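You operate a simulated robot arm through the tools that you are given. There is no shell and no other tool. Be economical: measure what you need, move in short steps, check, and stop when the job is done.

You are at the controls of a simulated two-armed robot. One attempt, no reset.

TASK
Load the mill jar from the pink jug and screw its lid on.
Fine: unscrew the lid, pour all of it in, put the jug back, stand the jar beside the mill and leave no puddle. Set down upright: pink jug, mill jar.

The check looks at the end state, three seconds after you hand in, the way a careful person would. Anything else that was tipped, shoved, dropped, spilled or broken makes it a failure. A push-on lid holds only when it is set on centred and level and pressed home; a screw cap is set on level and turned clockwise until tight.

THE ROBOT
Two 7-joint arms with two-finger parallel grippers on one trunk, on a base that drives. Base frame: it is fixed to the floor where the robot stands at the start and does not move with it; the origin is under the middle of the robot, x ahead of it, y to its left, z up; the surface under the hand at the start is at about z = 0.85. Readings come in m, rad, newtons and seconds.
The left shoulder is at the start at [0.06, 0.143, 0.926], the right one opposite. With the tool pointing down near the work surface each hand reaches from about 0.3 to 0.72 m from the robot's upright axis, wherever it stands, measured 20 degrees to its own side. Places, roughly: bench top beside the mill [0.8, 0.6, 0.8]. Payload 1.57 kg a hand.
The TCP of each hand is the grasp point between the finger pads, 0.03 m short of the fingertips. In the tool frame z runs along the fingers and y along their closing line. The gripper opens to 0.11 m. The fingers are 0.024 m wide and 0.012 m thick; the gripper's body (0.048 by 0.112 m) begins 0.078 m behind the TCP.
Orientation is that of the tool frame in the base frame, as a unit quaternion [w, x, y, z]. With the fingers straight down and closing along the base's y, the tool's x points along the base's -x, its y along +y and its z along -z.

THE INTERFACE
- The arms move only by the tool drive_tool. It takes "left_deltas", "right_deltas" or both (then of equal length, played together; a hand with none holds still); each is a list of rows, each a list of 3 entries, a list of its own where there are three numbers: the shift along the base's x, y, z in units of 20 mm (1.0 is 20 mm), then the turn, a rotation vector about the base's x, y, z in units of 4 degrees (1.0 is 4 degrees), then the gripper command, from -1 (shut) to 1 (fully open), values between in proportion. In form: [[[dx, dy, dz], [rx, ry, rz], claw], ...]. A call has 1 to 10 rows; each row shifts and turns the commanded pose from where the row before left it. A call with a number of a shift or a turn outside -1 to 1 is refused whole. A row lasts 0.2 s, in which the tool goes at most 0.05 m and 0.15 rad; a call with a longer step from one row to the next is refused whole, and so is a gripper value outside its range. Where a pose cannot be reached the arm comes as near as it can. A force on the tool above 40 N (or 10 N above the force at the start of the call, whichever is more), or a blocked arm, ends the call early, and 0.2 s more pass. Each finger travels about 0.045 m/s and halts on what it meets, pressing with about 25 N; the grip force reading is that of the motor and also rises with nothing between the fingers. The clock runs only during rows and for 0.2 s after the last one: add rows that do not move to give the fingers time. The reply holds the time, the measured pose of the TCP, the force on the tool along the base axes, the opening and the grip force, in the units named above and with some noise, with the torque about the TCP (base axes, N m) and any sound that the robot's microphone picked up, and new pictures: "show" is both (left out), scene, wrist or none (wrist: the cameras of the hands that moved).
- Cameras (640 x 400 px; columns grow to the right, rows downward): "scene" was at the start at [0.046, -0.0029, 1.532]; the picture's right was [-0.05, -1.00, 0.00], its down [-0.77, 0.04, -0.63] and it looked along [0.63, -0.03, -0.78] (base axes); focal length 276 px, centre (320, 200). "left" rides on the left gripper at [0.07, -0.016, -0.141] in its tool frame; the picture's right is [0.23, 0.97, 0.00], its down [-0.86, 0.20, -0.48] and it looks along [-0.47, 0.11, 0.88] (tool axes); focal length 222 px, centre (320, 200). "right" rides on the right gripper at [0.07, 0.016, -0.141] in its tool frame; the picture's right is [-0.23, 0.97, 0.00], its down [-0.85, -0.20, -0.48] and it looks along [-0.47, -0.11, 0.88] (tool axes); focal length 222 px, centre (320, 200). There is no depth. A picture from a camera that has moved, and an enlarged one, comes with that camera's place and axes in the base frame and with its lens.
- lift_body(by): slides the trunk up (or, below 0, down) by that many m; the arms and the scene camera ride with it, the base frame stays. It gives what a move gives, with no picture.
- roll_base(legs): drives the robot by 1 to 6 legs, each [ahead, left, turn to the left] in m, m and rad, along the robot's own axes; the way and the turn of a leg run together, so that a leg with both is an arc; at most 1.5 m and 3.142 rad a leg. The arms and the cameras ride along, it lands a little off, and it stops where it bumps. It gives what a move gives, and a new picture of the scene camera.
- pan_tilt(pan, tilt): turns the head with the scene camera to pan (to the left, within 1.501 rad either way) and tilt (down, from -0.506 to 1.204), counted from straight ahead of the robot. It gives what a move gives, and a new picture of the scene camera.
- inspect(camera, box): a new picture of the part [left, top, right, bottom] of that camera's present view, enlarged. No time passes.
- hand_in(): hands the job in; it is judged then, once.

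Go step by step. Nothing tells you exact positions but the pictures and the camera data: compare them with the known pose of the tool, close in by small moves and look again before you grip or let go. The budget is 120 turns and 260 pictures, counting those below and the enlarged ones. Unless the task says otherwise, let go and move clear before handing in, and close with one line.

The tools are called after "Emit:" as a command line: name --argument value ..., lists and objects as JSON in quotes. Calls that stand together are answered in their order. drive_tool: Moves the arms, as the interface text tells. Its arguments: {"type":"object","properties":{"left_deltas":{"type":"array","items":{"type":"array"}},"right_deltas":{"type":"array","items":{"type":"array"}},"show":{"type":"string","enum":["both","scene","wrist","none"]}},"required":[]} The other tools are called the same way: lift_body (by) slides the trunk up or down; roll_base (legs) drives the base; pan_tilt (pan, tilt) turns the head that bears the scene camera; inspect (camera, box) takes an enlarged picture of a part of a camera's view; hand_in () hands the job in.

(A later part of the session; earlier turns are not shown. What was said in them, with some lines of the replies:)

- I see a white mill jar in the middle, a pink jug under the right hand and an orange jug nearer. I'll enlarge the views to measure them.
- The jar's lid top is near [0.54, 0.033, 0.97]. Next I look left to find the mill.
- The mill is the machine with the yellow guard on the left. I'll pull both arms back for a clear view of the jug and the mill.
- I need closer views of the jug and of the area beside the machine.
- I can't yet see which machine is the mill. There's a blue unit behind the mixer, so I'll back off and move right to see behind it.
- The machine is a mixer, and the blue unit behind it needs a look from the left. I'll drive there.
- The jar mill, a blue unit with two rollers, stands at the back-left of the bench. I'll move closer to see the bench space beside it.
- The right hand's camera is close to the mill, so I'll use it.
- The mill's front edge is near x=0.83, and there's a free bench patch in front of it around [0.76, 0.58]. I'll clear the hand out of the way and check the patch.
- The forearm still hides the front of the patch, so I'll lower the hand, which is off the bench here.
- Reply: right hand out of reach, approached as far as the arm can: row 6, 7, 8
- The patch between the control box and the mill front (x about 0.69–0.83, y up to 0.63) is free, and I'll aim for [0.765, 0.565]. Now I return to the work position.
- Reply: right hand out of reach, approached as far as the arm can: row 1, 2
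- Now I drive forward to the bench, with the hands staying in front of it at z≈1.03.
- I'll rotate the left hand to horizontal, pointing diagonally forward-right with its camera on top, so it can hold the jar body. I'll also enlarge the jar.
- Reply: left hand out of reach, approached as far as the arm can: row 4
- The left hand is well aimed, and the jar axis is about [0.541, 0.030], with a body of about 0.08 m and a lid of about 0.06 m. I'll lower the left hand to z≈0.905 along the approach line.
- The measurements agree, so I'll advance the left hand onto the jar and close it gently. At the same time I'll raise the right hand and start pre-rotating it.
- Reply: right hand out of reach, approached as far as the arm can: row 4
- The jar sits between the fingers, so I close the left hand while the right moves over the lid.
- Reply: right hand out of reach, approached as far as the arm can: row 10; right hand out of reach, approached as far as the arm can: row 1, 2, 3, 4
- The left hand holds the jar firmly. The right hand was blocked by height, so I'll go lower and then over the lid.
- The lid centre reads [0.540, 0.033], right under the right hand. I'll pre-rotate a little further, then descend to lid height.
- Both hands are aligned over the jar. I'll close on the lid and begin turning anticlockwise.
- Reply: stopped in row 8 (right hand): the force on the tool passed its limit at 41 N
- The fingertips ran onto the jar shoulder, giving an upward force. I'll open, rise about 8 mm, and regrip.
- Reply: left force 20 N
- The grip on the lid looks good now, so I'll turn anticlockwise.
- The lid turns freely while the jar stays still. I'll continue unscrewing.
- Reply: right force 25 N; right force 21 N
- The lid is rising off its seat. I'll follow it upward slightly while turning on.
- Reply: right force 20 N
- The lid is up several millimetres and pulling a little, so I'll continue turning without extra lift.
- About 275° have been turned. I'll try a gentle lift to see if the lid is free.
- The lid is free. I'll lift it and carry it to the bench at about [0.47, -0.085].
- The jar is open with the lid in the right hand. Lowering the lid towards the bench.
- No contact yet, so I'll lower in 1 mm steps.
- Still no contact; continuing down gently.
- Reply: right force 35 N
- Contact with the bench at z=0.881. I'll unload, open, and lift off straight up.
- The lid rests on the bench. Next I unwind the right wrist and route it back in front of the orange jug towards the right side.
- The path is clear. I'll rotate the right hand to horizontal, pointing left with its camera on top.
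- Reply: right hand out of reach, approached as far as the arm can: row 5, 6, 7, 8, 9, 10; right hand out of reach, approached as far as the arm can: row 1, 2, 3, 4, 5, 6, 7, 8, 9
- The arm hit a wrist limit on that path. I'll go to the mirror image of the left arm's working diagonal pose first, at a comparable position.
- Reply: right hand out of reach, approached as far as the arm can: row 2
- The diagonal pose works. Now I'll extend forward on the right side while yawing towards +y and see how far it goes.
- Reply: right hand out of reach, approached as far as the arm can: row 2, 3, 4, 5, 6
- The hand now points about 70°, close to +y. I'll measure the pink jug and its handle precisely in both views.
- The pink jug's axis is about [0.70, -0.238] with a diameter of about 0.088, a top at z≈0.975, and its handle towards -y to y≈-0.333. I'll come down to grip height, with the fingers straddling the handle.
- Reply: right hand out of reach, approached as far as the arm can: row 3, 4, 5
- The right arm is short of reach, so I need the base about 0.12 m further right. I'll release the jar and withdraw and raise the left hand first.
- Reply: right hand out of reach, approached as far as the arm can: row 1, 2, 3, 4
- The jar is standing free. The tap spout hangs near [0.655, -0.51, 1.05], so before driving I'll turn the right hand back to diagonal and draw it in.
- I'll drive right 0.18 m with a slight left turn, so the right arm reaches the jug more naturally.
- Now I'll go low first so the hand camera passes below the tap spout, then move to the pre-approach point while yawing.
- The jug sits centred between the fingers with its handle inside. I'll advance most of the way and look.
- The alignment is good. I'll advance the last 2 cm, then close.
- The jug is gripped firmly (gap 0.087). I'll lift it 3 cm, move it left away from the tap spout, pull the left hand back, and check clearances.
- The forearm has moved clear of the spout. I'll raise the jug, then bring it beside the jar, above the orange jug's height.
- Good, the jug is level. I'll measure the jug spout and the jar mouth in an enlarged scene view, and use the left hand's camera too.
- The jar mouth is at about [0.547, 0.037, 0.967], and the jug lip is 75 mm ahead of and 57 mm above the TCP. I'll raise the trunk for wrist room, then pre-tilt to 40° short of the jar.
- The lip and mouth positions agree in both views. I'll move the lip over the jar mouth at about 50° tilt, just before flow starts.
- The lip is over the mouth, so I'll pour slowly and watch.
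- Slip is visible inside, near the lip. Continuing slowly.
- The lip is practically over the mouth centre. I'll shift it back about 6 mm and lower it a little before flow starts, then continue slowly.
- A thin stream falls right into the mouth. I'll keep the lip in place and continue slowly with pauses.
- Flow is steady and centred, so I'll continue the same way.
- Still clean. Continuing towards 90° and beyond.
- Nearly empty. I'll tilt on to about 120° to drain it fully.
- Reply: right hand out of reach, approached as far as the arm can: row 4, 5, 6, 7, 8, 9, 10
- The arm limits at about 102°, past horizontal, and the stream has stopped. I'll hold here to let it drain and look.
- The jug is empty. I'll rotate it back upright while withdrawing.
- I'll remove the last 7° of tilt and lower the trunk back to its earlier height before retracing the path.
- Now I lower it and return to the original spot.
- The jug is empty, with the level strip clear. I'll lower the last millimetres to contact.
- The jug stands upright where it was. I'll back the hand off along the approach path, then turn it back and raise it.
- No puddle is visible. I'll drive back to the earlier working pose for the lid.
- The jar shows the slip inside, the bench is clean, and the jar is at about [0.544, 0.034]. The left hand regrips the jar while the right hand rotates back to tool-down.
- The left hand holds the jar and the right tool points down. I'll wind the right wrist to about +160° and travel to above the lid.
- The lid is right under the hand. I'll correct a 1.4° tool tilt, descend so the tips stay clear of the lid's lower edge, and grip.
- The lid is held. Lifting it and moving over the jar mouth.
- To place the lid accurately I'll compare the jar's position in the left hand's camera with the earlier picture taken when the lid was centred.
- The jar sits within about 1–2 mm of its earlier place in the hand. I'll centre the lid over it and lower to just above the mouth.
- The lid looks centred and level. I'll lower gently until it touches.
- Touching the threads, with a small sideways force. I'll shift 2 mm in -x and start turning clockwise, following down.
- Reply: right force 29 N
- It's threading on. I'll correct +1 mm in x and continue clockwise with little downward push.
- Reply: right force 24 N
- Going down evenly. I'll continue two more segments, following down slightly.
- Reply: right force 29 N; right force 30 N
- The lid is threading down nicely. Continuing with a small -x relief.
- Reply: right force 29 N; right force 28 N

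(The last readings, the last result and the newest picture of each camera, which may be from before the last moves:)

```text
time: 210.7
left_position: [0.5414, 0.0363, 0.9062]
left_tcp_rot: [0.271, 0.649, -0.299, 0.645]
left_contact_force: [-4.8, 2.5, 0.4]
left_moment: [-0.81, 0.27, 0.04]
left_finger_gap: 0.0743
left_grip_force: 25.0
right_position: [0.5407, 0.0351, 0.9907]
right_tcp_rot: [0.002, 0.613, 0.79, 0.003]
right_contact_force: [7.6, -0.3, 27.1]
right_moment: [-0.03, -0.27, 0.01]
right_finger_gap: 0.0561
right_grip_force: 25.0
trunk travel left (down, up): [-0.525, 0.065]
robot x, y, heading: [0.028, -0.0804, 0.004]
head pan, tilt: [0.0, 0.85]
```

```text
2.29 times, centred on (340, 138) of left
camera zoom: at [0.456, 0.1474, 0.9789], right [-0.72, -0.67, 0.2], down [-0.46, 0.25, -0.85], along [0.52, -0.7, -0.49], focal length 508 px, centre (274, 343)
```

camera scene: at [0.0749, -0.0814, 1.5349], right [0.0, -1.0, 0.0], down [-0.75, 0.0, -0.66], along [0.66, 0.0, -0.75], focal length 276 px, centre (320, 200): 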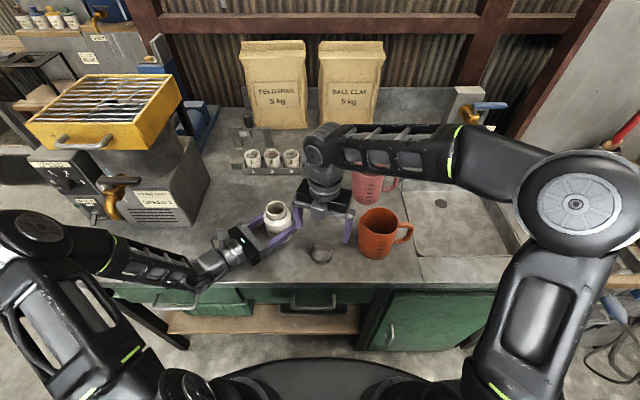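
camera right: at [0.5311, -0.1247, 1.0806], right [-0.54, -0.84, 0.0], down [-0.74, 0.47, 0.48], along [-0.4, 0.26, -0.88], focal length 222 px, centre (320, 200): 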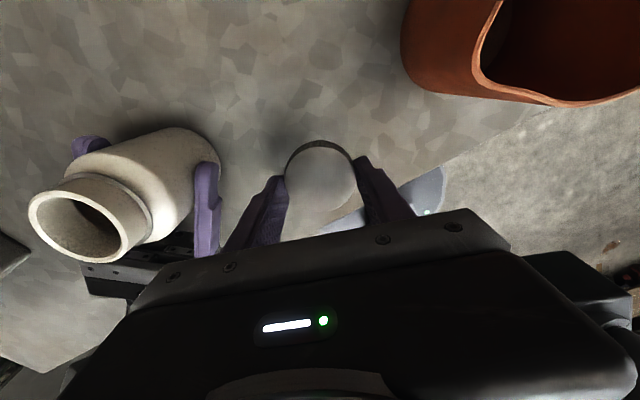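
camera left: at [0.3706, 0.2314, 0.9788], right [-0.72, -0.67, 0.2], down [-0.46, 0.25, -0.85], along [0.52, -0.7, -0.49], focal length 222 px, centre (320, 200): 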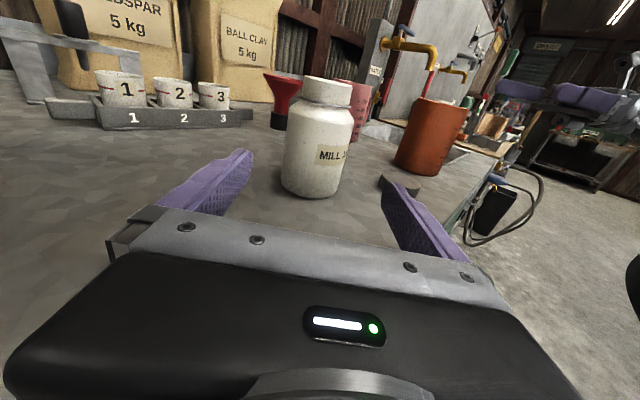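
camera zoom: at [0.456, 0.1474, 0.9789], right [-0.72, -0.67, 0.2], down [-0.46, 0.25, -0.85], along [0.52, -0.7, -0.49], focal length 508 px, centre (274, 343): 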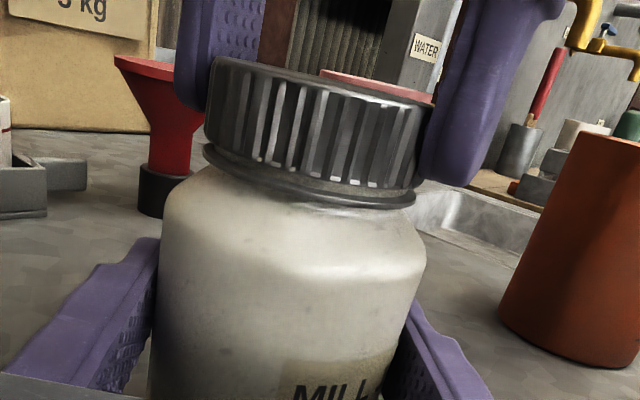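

Nearly seated. Continue turning and watch the torque about z.

Emit:
drive_tool --right_deltas '[[[0, 0, -0.01], [0, 0, -1], -1], [[0, 0, -0.01], [0, 0, -1], -1], [[0, 0, -0.01], [0, 0, -1], -1], [[0, 0, -0.01], [0, 0, -1], -1], [[0, 0, -0.01], [0, 0, -1], -1]]' --show "none"

Emit:
drive_tool --right_deltas '[[[0, 0, 0], [0, 0, -1], -1], [[0, 0, 0], [0, 0, -1], -1], [[0, 0, 0], [0, 0, -1], -1], [[0, 0, 0], [0, 0, -1], -1], [[0, 0, 0], [0, 0, -1], -1]]' --show "none"

Emit:
inspect --camera "left" --box '[200, 50, 480, 225]'

```text
time: 211.9
left_position: [0.5397, 0.0369, 0.9069]
left_tcp_rot: [0.271, 0.649, -0.298, 0.645]
left_contact_force: [-6.0, 4.9, -0.2]
left_moment: [-0.88, 0.31, -0.07]
left_finger_gap: 0.0745
left_grip_force: 24.8
right_position: [0.5398, 0.0357, 0.9906]
right_tcp_rot: [0.003, 0.741, 0.671, 0.003]
right_contact_force: [8.9, -3.8, 28.3]
right_moment: [-0.08, -0.33, 0.09]
right_finger_gap: 0.0561
right_grip_force: 25.1
trunk travel left (down, up): [-0.525, 0.065]
robot x, y, heading: [0.0266, -0.0801, 0.005]
head pan, tilt: [0.0, 0.85]
```

```text
time: 213.1
left_position: [0.5407, 0.034, 0.9068]
left_tcp_rot: [0.271, 0.649, -0.299, 0.645]
left_contact_force: [-7.2, -4.1, 3.3]
left_moment: [-0.31, 0.46, -0.61]
left_finger_gap: 0.0744
left_grip_force: 25.0
right_position: [0.5403, 0.0347, 0.9876]
right_tcp_rot: [0.001, 0.846, 0.533, 0.0]
right_contact_force: [8.3, -1.1, 9.7]
right_moment: [-0.1, -0.34, 0.81]
right_finger_gap: 0.0571
right_grip_force: 25.1
trunk travel left (down, up): [-0.525, 0.065]
robot x, y, heading: [0.0273, -0.0842, -0.002]
head pan, tilt: [0.0, 0.85]
```

```text
2.29 times, centred on (340, 138) of left
camera zoom: at [0.4565, 0.1458, 0.9788], right [-0.72, -0.66, 0.2], down [-0.46, 0.25, -0.85], along [0.52, -0.7, -0.49], focal length 508 px, centre (274, 343)
```

zoom: 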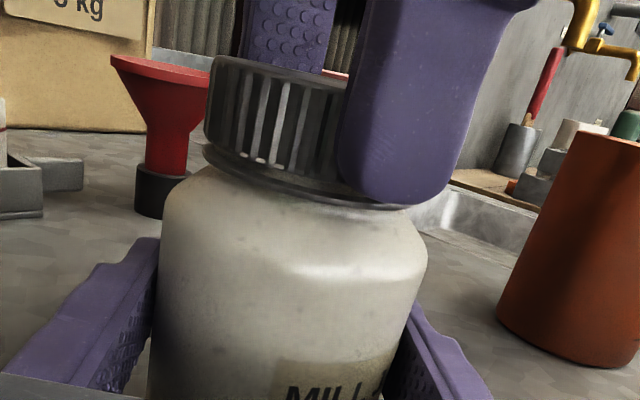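

Torque has risen to 0.8 N·m with the lid back at its original height. I'll give it a last small nip.

Emit:
drive_tool --right_deltas '[[[0, 0, 0], [0, 0, -0.7], -1], [[0, 0, 0], [0, 0, -0.7], -1], [[0, 0, 0], [0, 0, 0], -1]]' --show "none"

Emit:
inspect --camera "left" --box '[200, 50, 480, 225]'

```text
time: 213.9
left_position: [0.5417, 0.0357, 0.9058]
left_tcp_rot: [0.271, 0.649, -0.298, 0.645]
left_contact_force: [-11.1, -4.3, 5.2]
left_moment: [-0.28, 0.36, -0.61]
left_finger_gap: 0.0742
left_grip_force: 25.0
right_position: [0.5414, 0.035, 0.9889]
right_tcp_rot: [0.002, 0.871, 0.491, 0.001]
right_contact_force: [7.3, -0.1, 1.2]
right_moment: [0.07, -0.43, 0.73]
right_finger_gap: 0.0571
right_grip_force: 25.1
trunk travel left (down, up): [-0.525, 0.065]
robot x, y, heading: [0.0282, -0.0827, -0.001]
head pan, tilt: [0.0, 0.85]
```

```text
2.29 times, centred on (340, 138) of left
camera zoom: at [0.4564, 0.1468, 0.9786], right [-0.72, -0.67, 0.2], down [-0.46, 0.25, -0.85], along [0.52, -0.7, -0.49], focal length 508 px, centre (274, 343)
```

zoom: 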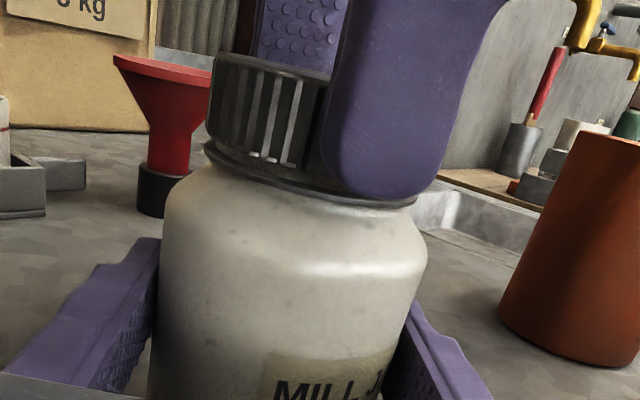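

The lid is tight: the jar itself begins to slip in the grip. I'll release the lid and lift the right hand straight up.

Emit:
drive_tool --right_deltas '[[[0, 0, 0], [0, 0, 0], 0], [[0, 0, 0], [0, 0, 0], 0.6], [[0, 0, 0], [0, 0, 0], 0.8], [[0, 0, 0.5], [0, 0, 0], 0.8], [[0, 0, 1], [0, 0, 0], 0.8], [[0, 0, 1], [0, 0, 0], 0.8], [[-0.5, -0.5, 0.4], [0, 0, 1], 0.8], [[-1, -1, 0], [0, 0, 1], 0.8], [[-1, -1, 0], [0, 0, 1], 0.8], [[-1, -1, 0], [0, 0, 1], 0.8]]' --show "scene"

Emit:
inspect --camera "left" --box '[200, 50, 480, 225]'

Emit:
inspect --camera "scene" --box '[230, 170, 390, 270]'

```text
time: 216.1
left_position: [0.5411, 0.0355, 0.9059]
left_tcp_rot: [0.272, 0.649, -0.298, 0.645]
left_contact_force: [1.5, 2.7, 8.7]
left_moment: [-0.02, 0.43, -0.03]
left_finger_gap: 0.074
left_grip_force: 24.7
right_position: [0.47, -0.0352, 1.0468]
right_tcp_rot: [0.001, 0.793, 0.609, 0.001]
right_contact_force: [0.2, -0.1, 0.0]
right_moment: [-0.01, 0.02, 0.01]
right_finger_gap: 0.0993
right_grip_force: 0.0
trunk travel left (down, up): [-0.525, 0.065]
robot x, y, heading: [0.0265, -0.0822, 0.003]
head pan, tilt: [0.0, 0.85]
camera scene: at [0.0747, -0.0816, 1.5349], right [0.0, -1.0, 0.0], down [-0.75, 0.0, -0.66], along [0.66, 0.0, -0.75], focal length 276 px, centre (320, 200)
```

scene: 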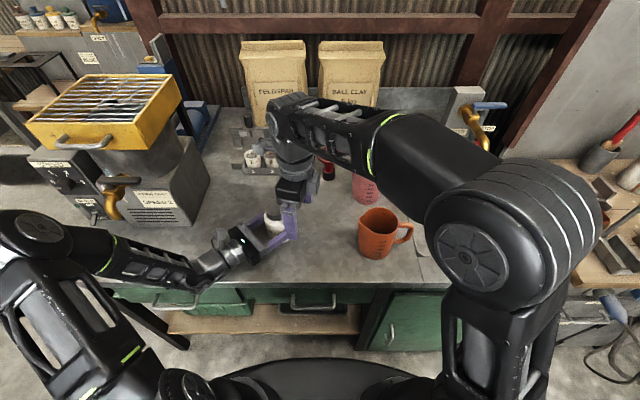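

```text
2.29 times, centred on (340, 138) of left
camera zoom: at [0.4566, 0.1471, 0.9785], right [-0.72, -0.67, 0.2], down [-0.46, 0.25, -0.85], along [0.52, -0.7, -0.49], focal length 508 px, centre (274, 343)
```

zoom: 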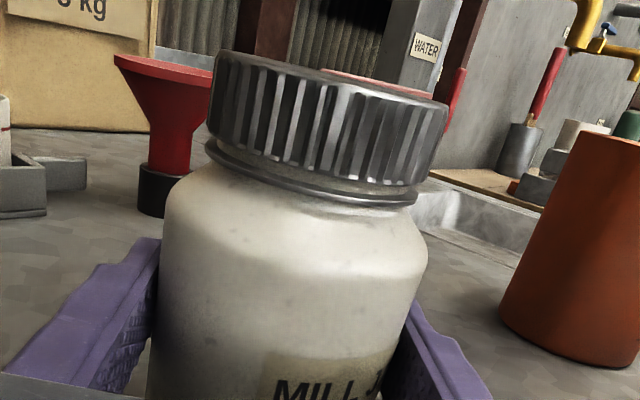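

```text
4.00 times, centred on (310, 220) of scene
camera zoom: at [0.0747, -0.0816, 1.5349], right [0.0, -1.0, 0.0], down [-0.75, 0.0, -0.66], along [0.66, 0.0, -0.75], focal length 1103 px, centre (360, 120)
```

zoom: 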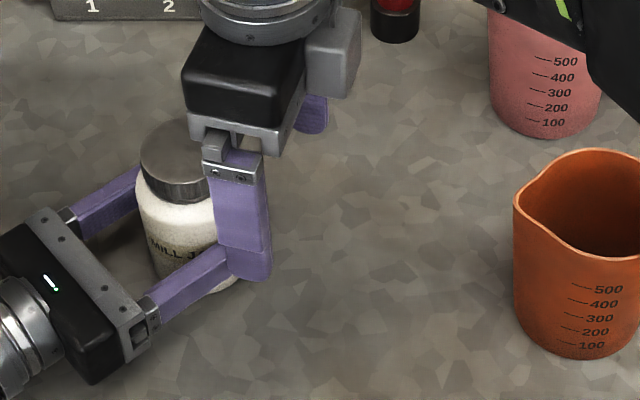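

I want to confirm the lid sits as it did originally, so I'll compare with the first unobstructed picture from this same hand pose.

Emit:
inspect --camera "left" --box '[0, 0, 640, 400]'

Emit:
inspect --camera "left" --box '[280, 60, 408, 140]'

```text
1.00 times, centred on (320, 200) of left (not enlarged: the box is as wide or as high as the picture)
camera zoom: at [0.4566, 0.1471, 0.9785], right [-0.72, -0.67, 0.2], down [-0.46, 0.25, -0.85], along [0.52, -0.7, -0.49], focal length 222 px, centre (320, 200)
```

zoom: 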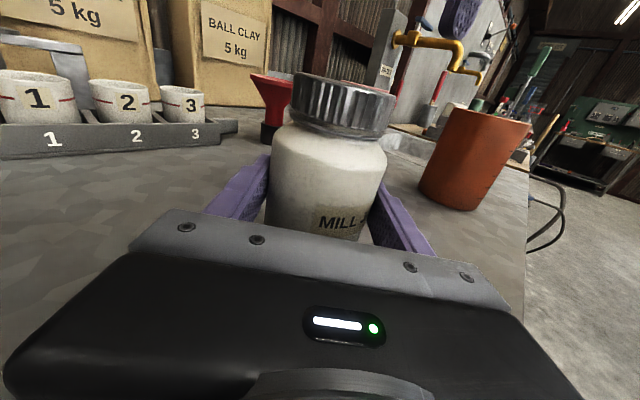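

```text
5.00 times, centred on (344, 100) of left
camera zoom: at [0.4566, 0.1471, 0.9785], right [-0.72, -0.67, 0.2], down [-0.46, 0.25, -0.85], along [0.52, -0.7, -0.49], focal length 1111 px, centre (200, 700)
```

zoom: 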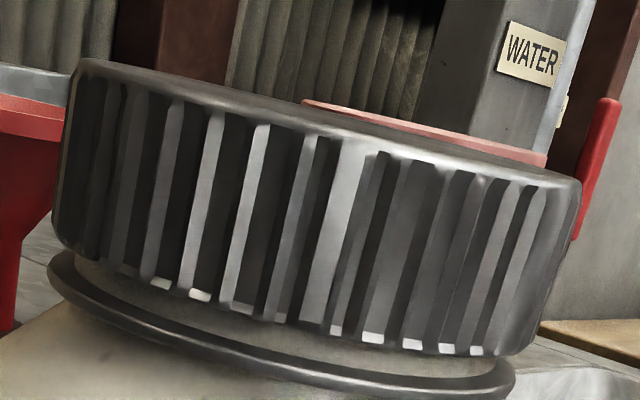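

The lid height and level match the original closed state. I'll bring the right arm to its travel pose and lift the jar with the left hand, drawing it in.

Emit:
drive_tool --right_deltas '[[[-1, -1, 0], [0, 0, 1], 1], [[-1, -1, 0], [0, 0, 1], 1], [[-1, -1, 0], [0, 0, 1], 1], [[-1, -1, 0], [0, 0, 1], 1], [[-0.8, -1, 0], [0, 0, 1], 1], [[-0.8, -1, 0], [0, 0, 1], 1], [[0, -1, 0], [0, 0, 1], 1], [[0, -1, 0], [0, 0, 1], 1], [[0, -1, 0], [0, 0, 1], 1], [[0, -1, 0], [0, 0, 1], 1]]' --left_deltas '[[[0, 0, 0], [0, 0, 0], -1], [[0, 0, 0], [0, 0, 0], -1], [[0, 0, 0], [0, 0, 0], -1], [[0, 0, 0.4], [0, 0, 0], -1], [[0, 0, 0.8], [0, 0, 0], -1], [[0, 0, 1], [0, 0, 0], -1], [[0, 0, 1], [0, 0, 0], -1], [[0, 0, 1], [0, 0, 0], -1], [[0, 0, 1], [0, 0, 0], -1], [[0, 0, 1], [0, 0, 0], -1]]' --show "none"

Emit:
drive_tool --right_deltas '[[[0, 0, 0], [0, 0, 1], 1], [[0, 0, 0], [0, 0, 1], 1], [[0, 0, 0], [0, 0, 1], 1], [[0, 0, 0], [0, 0, 1], 1], [[0, 0, 0], [0, 0, 1], 1], [[0, 0, 0], [0, 0, 1], 1], [[0, 0, 0], [0, 0, 1], 1], [[0, 0, 0], [0, 0, 1], 1], [[0, 0, 0], [0, 0, 1], 1], [[0, 0, 0], [0, 0, 1], 1]]' --left_deltas '[[[-0.8, 0.7, 0], [0, 0, 0], -1], [[-0.8, 0.7, 0], [0, 0, 0], -1], [[-0.8, 0.7, 0], [0, 0, 0], -1], [[-0.8, 0.7, 0], [0, 0, 0], -1], [[-0.8, 0.7, 0], [0, 0, 0], -1], [[-0.8, 0.7, 0], [0, 0, 0], -1], [[-0.8, 0.7, 0], [0, 0, 0], -1], [[-0.8, 0.7, 0], [0, 0, 0], -1], [[-0.8, 0.7, 0], [0, 0, 0], -1], [[-0.8, 0.7, 0], [0, 0, 0], -1]]' --show "both"

```text
time: 218.3
left_position: [0.541, 0.0355, 1.0311]
left_tcp_rot: [0.271, 0.65, -0.298, 0.645]
left_contact_force: [-0.4, -0.1, -7.1]
left_moment: [0.0, -0.01, 0.03]
left_finger_gap: 0.0733
left_grip_force: 24.6
right_position: [0.3597, -0.2347, 1.0456]
right_tcp_rot: [0.001, 0.538, 0.843, 0.001]
right_contact_force: [-0.4, 0.5, 0.1]
right_moment: [-0.02, 0.0, -0.01]
right_finger_gap: 0.1101
right_grip_force: 0.1
trunk travel left (down, up): [-0.525, 0.065]
robot x, y, heading: [0.0307, -0.0849, 0.004]
head pan, tilt: [0.0, 0.85]
```

```text
time: 220.5
left_position: [0.3822, 0.1758, 1.0298]
left_tcp_rot: [0.271, 0.649, -0.299, 0.645]
left_contact_force: [-2.0, 4.8, -8.3]
left_moment: [-0.1, -0.08, 0.01]
left_finger_gap: 0.0733
left_grip_force: 25.0
right_position: [0.3593, -0.2331, 1.0464]
right_tcp_rot: [-0.001, 0.216, 0.976, 0.0]
right_contact_force: [-0.9, 0.4, -0.4]
right_moment: [-0.03, 0.02, 0.01]
right_finger_gap: 0.1101
right_grip_force: 0.1
trunk travel left (down, up): [-0.525, 0.065]
robot x, y, heading: [0.0304, -0.0854, 0.003]
head pan, tilt: [0.0, 0.85]
camera scene: at [0.0749, -0.0802, 1.5348], right [0.0, -1.0, 0.0], down [-0.75, 0.0, -0.66], along [0.66, 0.0, -0.75], focal length 276 px, centre (320, 200)
camera right: at [0.3029, -0.1898, 1.1886], right [0.62, 0.79, 0.0], down [0.69, -0.54, 0.48], along [0.38, -0.29, -0.88], focal length 222 px, centre (320, 200)
camera left: at [0.2974, 0.2869, 1.1027], right [-0.72, -0.66, 0.19], down [-0.46, 0.25, -0.85], along [0.52, -0.7, -0.49], focal length 222 px, centre (320, 200)
```

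scene: 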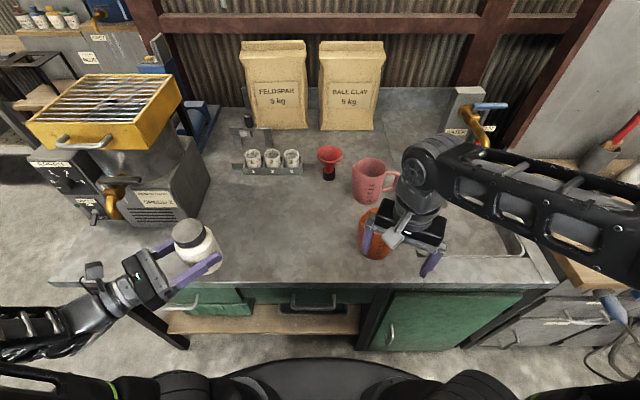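
right: 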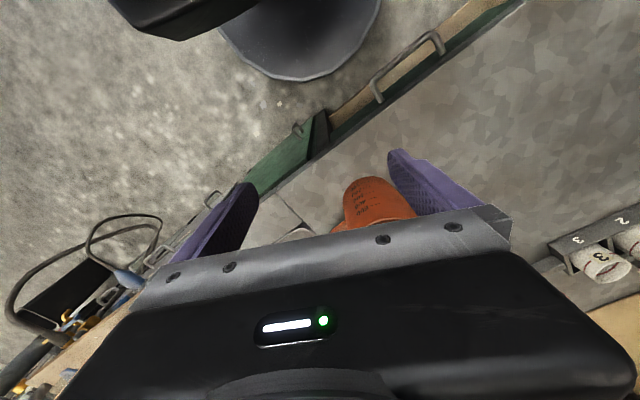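
left: 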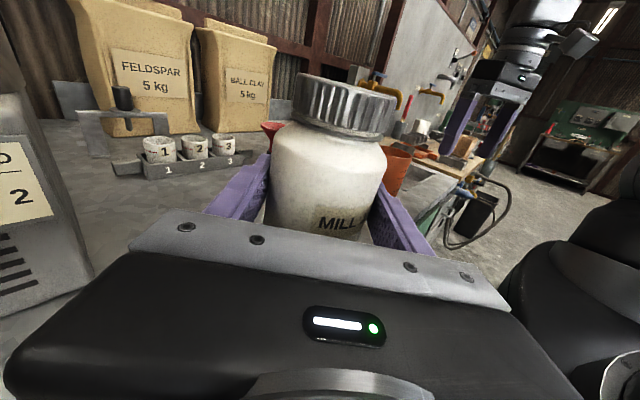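

The jar is held securely upright at about 7–8 N. I'll drive back and left around the bench.

Emit:
roll_base --legs '[[-0.35, 0, 0], [0, 1.0, 0], [0, 0, -0.785]]'

```text
time: 229.6
left_position: [0.1145, 0.8344, 1.0303]
left_tcp_rot: [-0.5, -0.484, 0.526, -0.49]
left_contact_force: [0.9, 0.5, -7.6]
left_moment: [0.0, -0.02, 0.0]
left_finger_gap: 0.0735
left_grip_force: 25.1
right_position: [-0.1949, 0.5638, 1.0456]
right_tcp_rot: [0.001, 0.579, 0.815, 0.001]
right_contact_force: [0.0, -0.3, 0.0]
right_moment: [0.0, 0.02, 0.02]
right_finger_gap: 0.1099
right_grip_force: 0.1
trunk travel left (down, up): [-0.525, 0.065]
robot x, y, heading: [-0.3189, 0.906, -0.791]
head pan, tilt: [0.0, 0.85]
camera scene: at [-0.2846, 0.8741, 1.5349], right [-0.71, -0.7, 0.0], down [-0.53, 0.54, -0.66], along [0.46, -0.47, -0.75], focal length 276 px, centre (320, 200)
```

scene: 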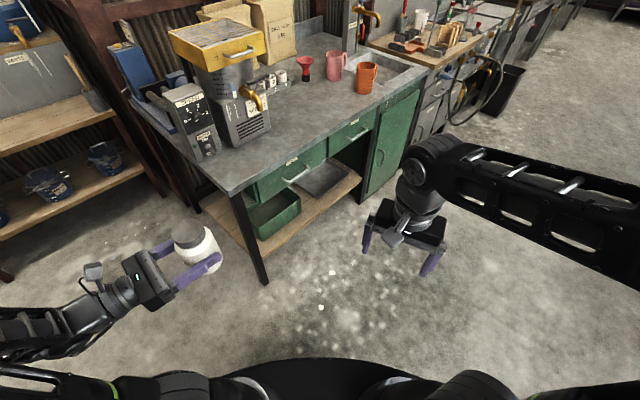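

The hand now points along -y. I'll advance alongside the bench's left end.

Emit:
roll_base --legs '[[0.313, 0.308, 0]]'

Emit:
pan_tilt --pan 0.35 --tilt 0.7

Emit:
inspect --camera "scene" --box '[240, 80, 480, 230]'

```text
time: 232.3
left_position: [0.5615, 0.8398, 1.0295]
left_tcp_rot: [-0.496, -0.487, 0.523, -0.493]
left_contact_force: [0.1, 0.1, -7.0]
left_moment: [0.01, -0.01, -0.02]
left_finger_gap: 0.0737
left_grip_force: 24.6
right_position: [0.2547, 0.565, 1.0469]
right_tcp_rot: [0.001, 0.574, 0.819, 0.001]
right_contact_force: [0.7, 0.2, 0.6]
right_moment: [-0.02, 0.04, 0.02]
right_finger_gap: 0.11
right_grip_force: 0.0
trunk travel left (down, up): [-0.525, 0.065]
robot x, y, heading: [0.1244, 0.911, -0.788]
head pan, tilt: [0.0, 0.85]
camera scene: at [0.1621, 0.874, 1.5348], right [-0.7, -0.71, 0.0], down [-0.53, 0.53, -0.66], along [0.47, -0.47, -0.75], focal length 276 px, centre (320, 200)
```

scene: 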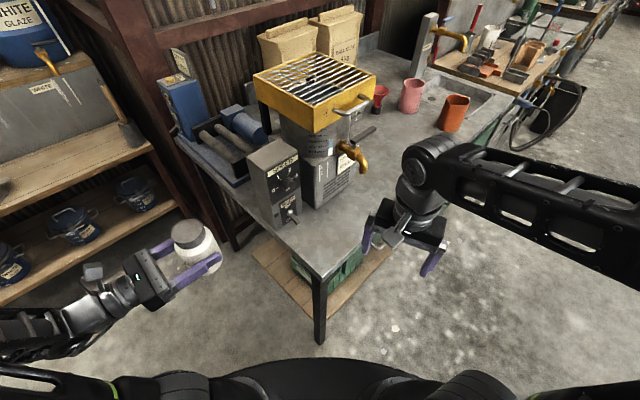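

```text
time: 233.1
left_position: [0.5601, 0.8402, 1.0297]
left_tcp_rot: [-0.496, -0.487, 0.523, -0.493]
left_contact_force: [0.1, 0.2, -6.8]
left_moment: [-0.02, 0.02, 0.02]
left_finger_gap: 0.0735
left_grip_force: 24.9
right_position: [0.2551, 0.5651, 1.0466]
right_tcp_rot: [0.001, 0.573, 0.82, 0.001]
right_contact_force: [0.0, 0.2, 0.3]
right_moment: [0.0, -0.03, -0.04]
right_finger_gap: 0.1101
right_grip_force: 0.1
trunk travel left (down, up): [-0.525, 0.065]
robot x, y, heading: [0.127, 0.9062, -0.785]
head pan, tilt: [0.351, 0.7]
camera scene: at [0.183, 0.8935, 1.5471], right [-0.42, -0.91, 0.0], down [-0.59, 0.27, -0.76], along [0.69, -0.32, -0.64], focal length 276 px, centre (320, 200)
```

scene: 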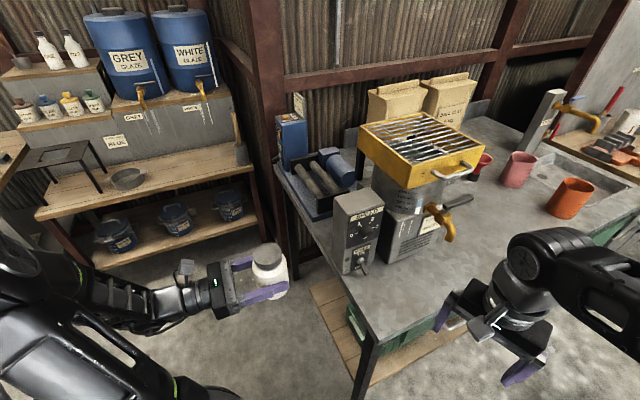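

```text
2.67 times, centred on (360, 155) of scene
camera zoom: at [0.183, 0.8935, 1.5471], right [-0.42, -0.91, 0.0], down [-0.59, 0.27, -0.76], along [0.69, -0.32, -0.64], focal length 736 px, centre (213, 320)
```

zoom: 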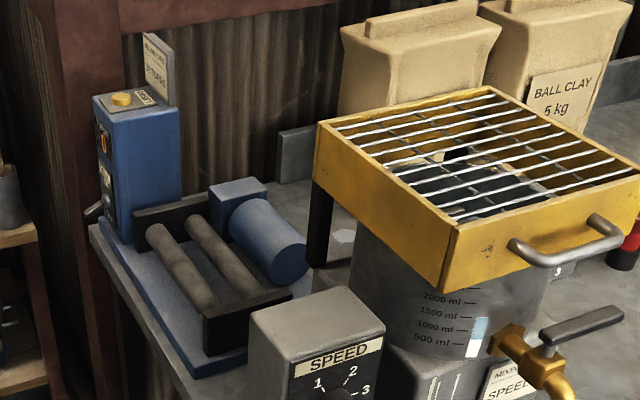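

Emit:
inspect --camera "scene" --box '[260, 180, 388, 260]'

```text
5.00 times, centred on (324, 220) of scene
camera zoom: at [0.183, 0.8935, 1.5471], right [-0.42, -0.91, 0.0], down [-0.59, 0.27, -0.76], along [0.69, -0.32, -0.64], focal length 1379 px, centre (300, 100)
```

zoom: 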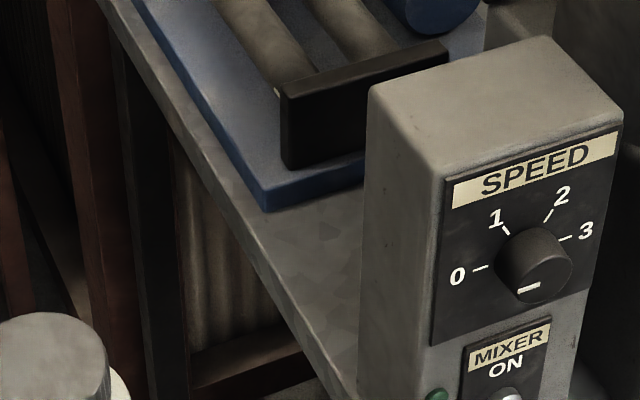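

The control box's back face is at x≈0.65 and the mill front at x≈0.832, so the free gap is 0.18 m wide. I'll aim for [0.748, 0.57] and first move outside the bench edge.

Emit:
drive_tool --left_deltas '[[[1, -0.2, 0], [0, 0, 0], -1], [[1, -0.2, 0], [0, 0, 0], -1], [[1, -0.2, 0], [0, 0, 0], -1], [[1, -0.2, 0], [0, 0, 0], -1], [[1, -0.2, 0], [0, 0, 0], -1], [[1, -0.2, 0], [0, 0, 0], -1], [[1, -0.2, 0], [0, 0, 0], -1], [[1, -0.2, 0], [0, 0, 0], -1], [[1, -0.2, 0], [0, 0, 0], -1], [[0.4, 0, 0], [0, 0, 0], -1]]' --show "both"

```text
time: 235.3
left_position: [0.7475, 0.8042, 1.0312]
left_tcp_rot: [-0.497, -0.487, 0.522, -0.492]
left_contact_force: [-0.7, -0.3, -7.9]
left_moment: [0.03, 0.0, -0.01]
left_finger_gap: 0.0738
left_grip_force: 24.6
right_position: [0.2553, 0.5639, 1.0459]
right_tcp_rot: [0.001, 0.573, 0.819, 0.0]
right_contact_force: [0.8, -0.4, -0.2]
right_moment: [0.0, -0.04, -0.02]
right_finger_gap: 0.1101
right_grip_force: 0.1
trunk travel left (down, up): [-0.525, 0.065]
robot x, y, heading: [0.1246, 0.9083, -0.781]
head pan, tilt: [0.351, 0.7]
camera scene: at [0.1832, 0.8935, 1.5471], right [-0.42, -0.91, 0.0], down [-0.59, 0.27, -0.76], along [0.69, -0.32, -0.64], focal length 276 px, centre (320, 200)
camera left: at [0.7676, 0.9413, 1.1022], right [-0.98, 0.04, 0.2], down [-0.15, 0.5, -0.85], along [-0.13, -0.86, -0.49], focal length 222 px, centre (320, 200)
```

scene: 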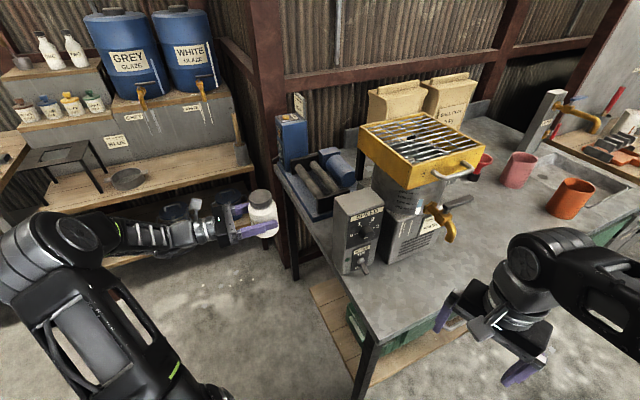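
left: 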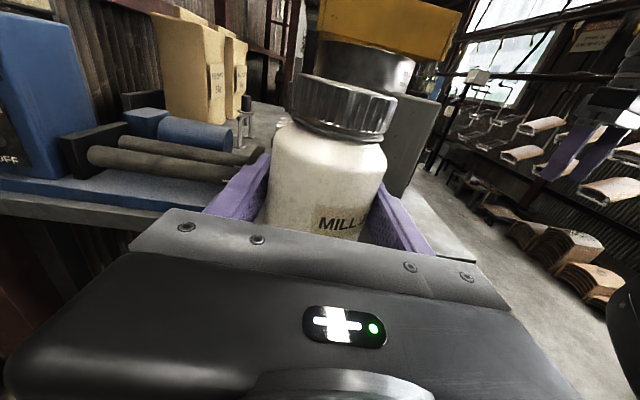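

Emit:
drive_tool --left_deltas '[[[0, -1, 0], [0, 0, 0], -1], [[0, -1, 0], [0, 0, 0], -1], [[0, -1, 0], [0, 0, 0], -1], [[0, -1, 0], [0, 0, 0], -1], [[0, -1, 0], [0, 0, 0], -1], [[0, -1, 0], [0, 0, 0], -1], [[0, -1, 0], [0, 0, 0], -1], [[0, -1, 0], [0, 0, 0], -1]]' --show "wrist"

Emit:
inspect --camera "scene" --box '[220, 150, 380, 250]'

```text
time: 237.1
left_position: [0.7468, 0.6434, 1.0282]
left_tcp_rot: [-0.497, -0.487, 0.523, -0.492]
left_contact_force: [0.5, -0.4, -7.5]
left_moment: [0.03, -0.01, 0.0]
left_finger_gap: 0.0738
left_grip_force: 24.8
right_position: [0.2544, 0.5634, 1.0465]
right_tcp_rot: [0.001, 0.574, 0.819, 0.0]
right_contact_force: [-1.0, 0.2, 0.0]
right_moment: [0.04, -0.02, 0.0]
right_finger_gap: 0.1099
right_grip_force: 0.1
trunk travel left (down, up): [-0.525, 0.065]
robot x, y, heading: [0.1298, 0.9081, -0.781]
head pan, tilt: [0.351, 0.7]
camera left: at [0.7669, 0.7804, 1.1012], right [-0.98, 0.03, 0.2], down [-0.15, 0.5, -0.85], along [-0.13, -0.86, -0.49], focal length 222 px, centre (320, 200)
```

left: 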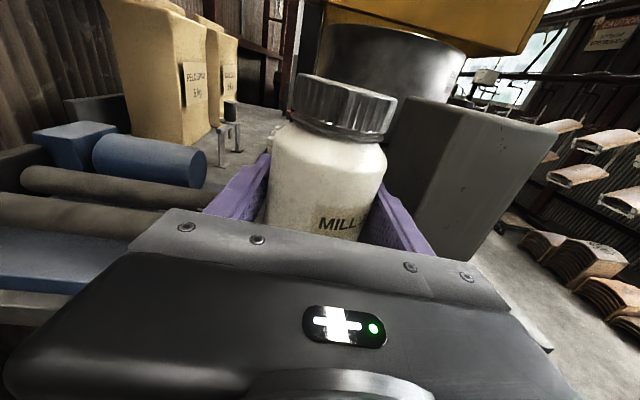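

```text
4.00 times, centred on (300, 200) of scene
camera zoom: at [0.1832, 0.8928, 1.5471], right [-0.42, -0.91, 0.0], down [-0.59, 0.27, -0.76], along [0.69, -0.32, -0.64], focal length 1103 px, centre (400, 200)
```

zoom: 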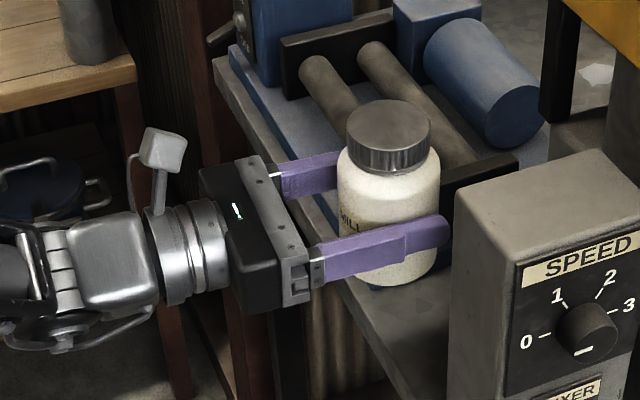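

Clearances look good on both sides. I'll move in to y=0.57 and lower to just above the bench.

Emit:
drive_tool --left_deltas '[[[0, -1, 0], [0, 0, 0], -1], [[0, -1, 0], [0, 0, 0], -1], [[0, -1, 0], [0, 0, 0], -1], [[0, -0.65, 0], [0, 0, 0], -1], [[0, 0, -1], [0, 0, 0], -1], [[0, 0, -1], [0, 0, 0], -1], [[0, 0, -1], [0, 0, 0], -1], [[0, 0, -1], [0, 0, 0], -1], [[0, 0, -0.8], [0, 0, 0], -1], [[0, 0, -0.6], [0, 0, 0], -1]]' --show "wrist"

Emit:
inspect --camera "scene" --box '[240, 160, 368, 240]'

```text
time: 239.3
left_position: [0.7485, 0.5713, 0.9217]
left_tcp_rot: [-0.496, -0.487, 0.523, -0.493]
left_contact_force: [0.8, 0.0, -7.0]
left_moment: [0.01, -0.03, 0.0]
left_finger_gap: 0.0739
left_grip_force: 25.3
right_position: [0.2535, 0.5647, 1.0463]
right_tcp_rot: [0.0, 0.574, 0.819, 0.001]
right_contact_force: [0.3, 0.0, 0.1]
right_moment: [-0.02, -0.01, -0.01]
right_finger_gap: 0.1099
right_grip_force: 0.1
trunk travel left (down, up): [-0.525, 0.065]
robot x, y, heading: [0.1274, 0.9077, -0.778]
head pan, tilt: [0.351, 0.7]
camera left: at [0.7685, 0.708, 0.9941], right [-0.98, 0.03, 0.2], down [-0.15, 0.5, -0.85], along [-0.13, -0.86, -0.49], focal length 222 px, centre (320, 200)
```

left: 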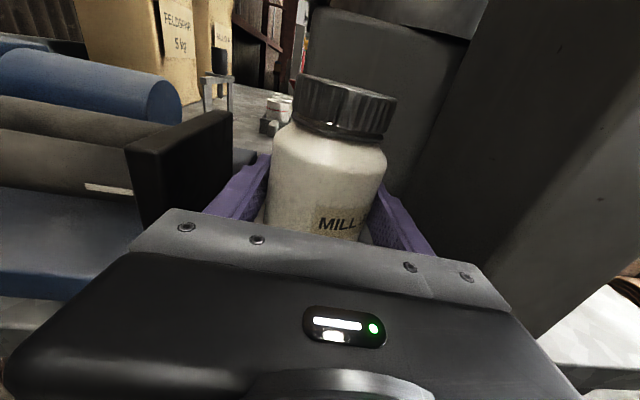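

```text
5.00 times, centred on (304, 200) of scene
camera zoom: at [0.1835, 0.8931, 1.5471], right [-0.42, -0.91, 0.0], down [-0.59, 0.27, -0.76], along [0.69, -0.32, -0.64], focal length 1379 px, centre (400, 200)
```

zoom: 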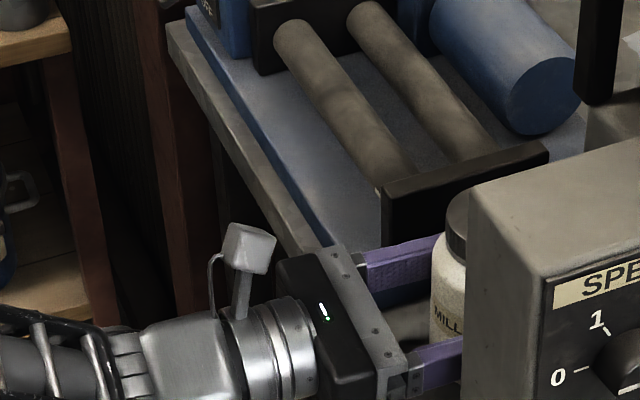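

Lowering gently to contact.

Emit:
drive_tool --left_deltas '[[[0, 0, -0.25], [0, 0, 0], -1], [[0, 0, -0.25], [0, 0, 0], -1], [[0, 0, -0.1], [0, 0, 0], -1]]' --show "none"

Emit:
drive_tool --left_deltas '[[[0, 0, -0.06], [0, 0, 0], -1], [[0, 0, -0.05], [0, 0, 0], -1]]' --show "none"

Emit:
drive_tool --left_deltas '[[[0, 0, -0.05], [0, 0, 0], -1], [[0, 0, 0], [0, 0, 0], -1]]' --show "none"

```text
time: 240.1
left_position: [0.7478, 0.572, 0.9091]
left_tcp_rot: [-0.497, -0.487, 0.523, -0.492]
left_contact_force: [0.0, -0.1, -6.3]
left_moment: [0.0, 0.01, 0.0]
left_finger_gap: 0.0735
left_grip_force: 25.1
right_position: [0.2566, 0.5633, 1.0478]
right_tcp_rot: [0.001, 0.574, 0.819, 0.001]
right_contact_force: [-0.7, -0.3, -0.1]
right_moment: [0.04, -0.02, 0.03]
right_finger_gap: 0.1099
right_grip_force: 0.0
trunk travel left (down, up): [-0.525, 0.065]
robot x, y, heading: [0.1264, 0.9057, -0.781]
head pan, tilt: [0.351, 0.7]
```

```text
time: 240.7
left_position: [0.7484, 0.5709, 0.9068]
left_tcp_rot: [-0.497, -0.486, 0.523, -0.492]
left_contact_force: [-0.4, 0.2, -3.7]
left_moment: [0.01, 0.18, -0.03]
left_finger_gap: 0.0734
left_grip_force: 24.9
right_position: [0.2546, 0.5646, 1.0464]
right_tcp_rot: [0.001, 0.574, 0.819, 0.001]
right_contact_force: [0.2, -0.9, 0.3]
right_moment: [0.02, 0.01, 0.04]
right_finger_gap: 0.1099
right_grip_force: 0.0
trunk travel left (down, up): [-0.525, 0.065]
robot x, y, heading: [0.1309, 0.9091, -0.783]
head pan, tilt: [0.351, 0.7]
```

```text
time: 241.3
left_position: [0.7486, 0.5691, 0.9075]
left_tcp_rot: [-0.497, -0.485, 0.524, -0.493]
left_contact_force: [1.2, -2.5, 3.4]
left_moment: [-0.08, 0.3, 0.09]
left_finger_gap: 0.0735
left_grip_force: 24.9
right_position: [0.254, 0.5632, 1.0466]
right_tcp_rot: [0.001, 0.573, 0.82, 0.002]
right_contact_force: [-0.7, -0.3, 0.2]
right_moment: [-0.02, -0.02, 0.01]
right_finger_gap: 0.1097
right_grip_force: 0.1
trunk travel left (down, up): [-0.525, 0.065]
robot x, y, heading: [0.1254, 0.9086, -0.783]
head pan, tilt: [0.351, 0.7]
```

The jar stands on the bench. I'll open gently and retreat straight back along +y.

Emit:
drive_tool --left_deltas '[[[0, 0, 0], [0, 0, 0], 0.4], [[0, 0, 0], [0, 0, 0], 0.6], [[0, 0, 0], [0, 0, 0], 0.85], [[0, 0, 0], [0, 0, 0], 0.85], [[0, 0.5, 0], [0, 0, 0], 0.85], [[0, 1, 0], [0, 0, 0], 0.85], [[0, 1, 0], [0, 0, 0], 0.85], [[0, 1, 0], [0, 0, 0], 0.85], [[0, 1, 0], [0, 0, 0], 0.85], [[0, 1, 0], [0, 0, 0], 0.85]]' --show "both"

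Emit:
drive_tool --left_deltas '[[[0, 1, 0], [0, 0, 0], 1], [[0, 1, 0], [0, 0, 0], 1], [[0, 1, 0], [0, 0, 0], 1], [[0, 1, 0.5], [0, 0, 0], 1], [[0, 1, 1], [0, 0, 0], 1], [[-0.5, 0, 1], [0, 0, 0], 1], [[-1, 0, 1], [0, 0, 0], 1], [[-1, 0, 0], [0, 0, 0], 1]]' --show "both"

Emit:
inspect --camera "left" --box '[200, 80, 440, 230]'

```text
time: 243.5
left_position: [0.7472, 0.6813, 0.9062]
left_tcp_rot: [-0.496, -0.487, 0.523, -0.493]
left_contact_force: [0.1, -0.5, -0.3]
left_moment: [0.04, 0.01, 0.0]
left_finger_gap: 0.1018
left_grip_force: 0.1
right_position: [0.2545, 0.5653, 1.0469]
right_tcp_rot: [0.001, 0.573, 0.819, 0.001]
right_contact_force: [0.7, 0.0, -0.4]
right_moment: [0.03, 0.01, 0.02]
right_finger_gap: 0.1099
right_grip_force: 0.0
trunk travel left (down, up): [-0.525, 0.065]
robot x, y, heading: [0.1286, 0.905, -0.777]
head pan, tilt: [0.351, 0.7]
camera scene: at [0.1824, 0.8939, 1.5472], right [-0.42, -0.91, 0.0], down [-0.59, 0.27, -0.76], along [0.69, -0.32, -0.64], focal length 276 px, centre (320, 200)
camera left: at [0.7667, 0.8182, 0.9789], right [-0.98, 0.04, 0.2], down [-0.15, 0.5, -0.85], along [-0.13, -0.86, -0.49], focal length 222 px, centre (320, 200)
```

scene: 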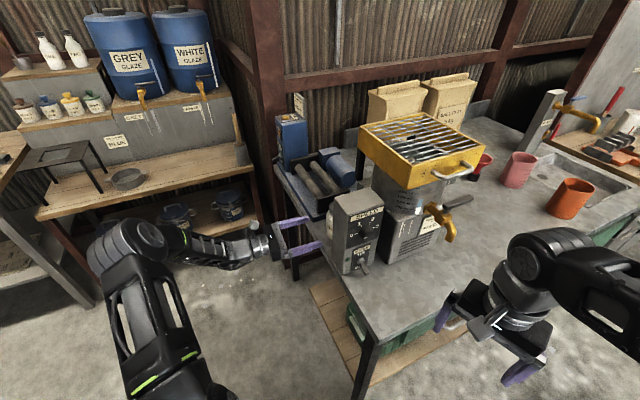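
left: 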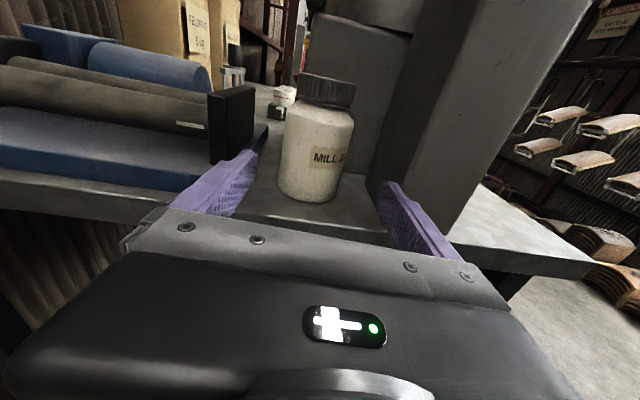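

```text
time: 245.3
left_position: [0.6977, 0.7822, 0.9782]
left_tcp_rot: [-0.497, -0.487, 0.523, -0.493]
left_contact_force: [0.1, -0.1, -0.4]
left_moment: [0.04, 0.02, -0.01]
left_finger_gap: 0.11
left_grip_force: 0.0
right_position: [0.2543, 0.564, 1.0471]
right_tcp_rot: [0.0, 0.574, 0.819, 0.002]
right_contact_force: [-0.2, 0.3, 0.0]
right_moment: [0.0, 0.0, -0.03]
right_finger_gap: 0.11
right_grip_force: 0.0
trunk travel left (down, up): [-0.525, 0.065]
robot x, y, heading: [0.1259, 0.907, -0.783]
head pan, tilt: [0.351, 0.7]
camera scene: at [0.1823, 0.8936, 1.5472], right [-0.42, -0.91, 0.0], down [-0.58, 0.27, -0.76], along [0.69, -0.32, -0.64], focal length 276 px, centre (320, 200)
camera left: at [0.7178, 0.9199, 1.0502], right [-0.98, 0.04, 0.2], down [-0.15, 0.5, -0.85], along [-0.13, -0.86, -0.49], focal length 222 px, centre (320, 200)
```

scene: 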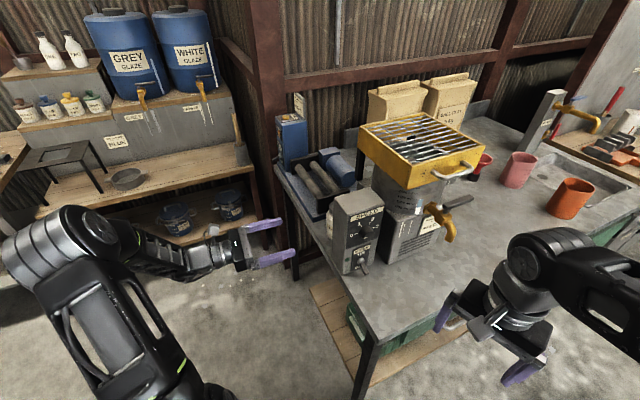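
left: 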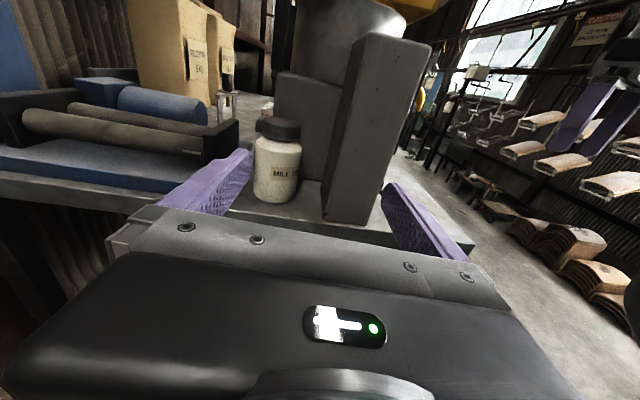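

```text
2.67 times, centred on (320, 155) of left
camera zoom: at [0.7178, 0.9199, 1.0502], right [-0.98, 0.04, 0.2], down [-0.15, 0.5, -0.85], along [-0.13, -0.86, -0.49], focal length 592 px, centre (320, 320)
```

zoom: 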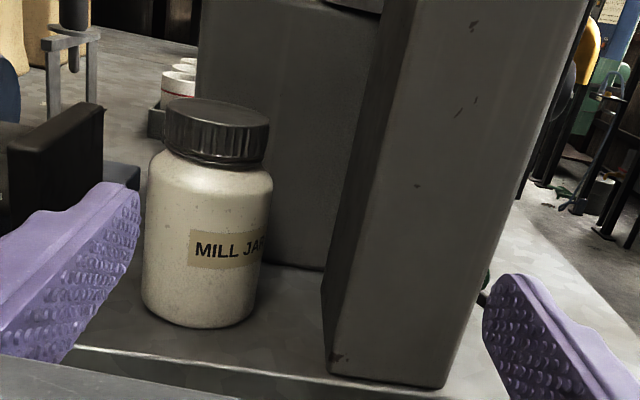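

The mill jar stands upright beside the mill with its lid on tight. The pink jug is empty and back in place, the bench is clean, and both hands are clear.

Emit:
hand_in

```text
The job is handed in.
```

The pink jug's contents are in the mill jar, and its lid is screwed back on until tight. The jar stands upright on the bench beside the mill, and the empty jug is upright back in its place. I saw no spills.
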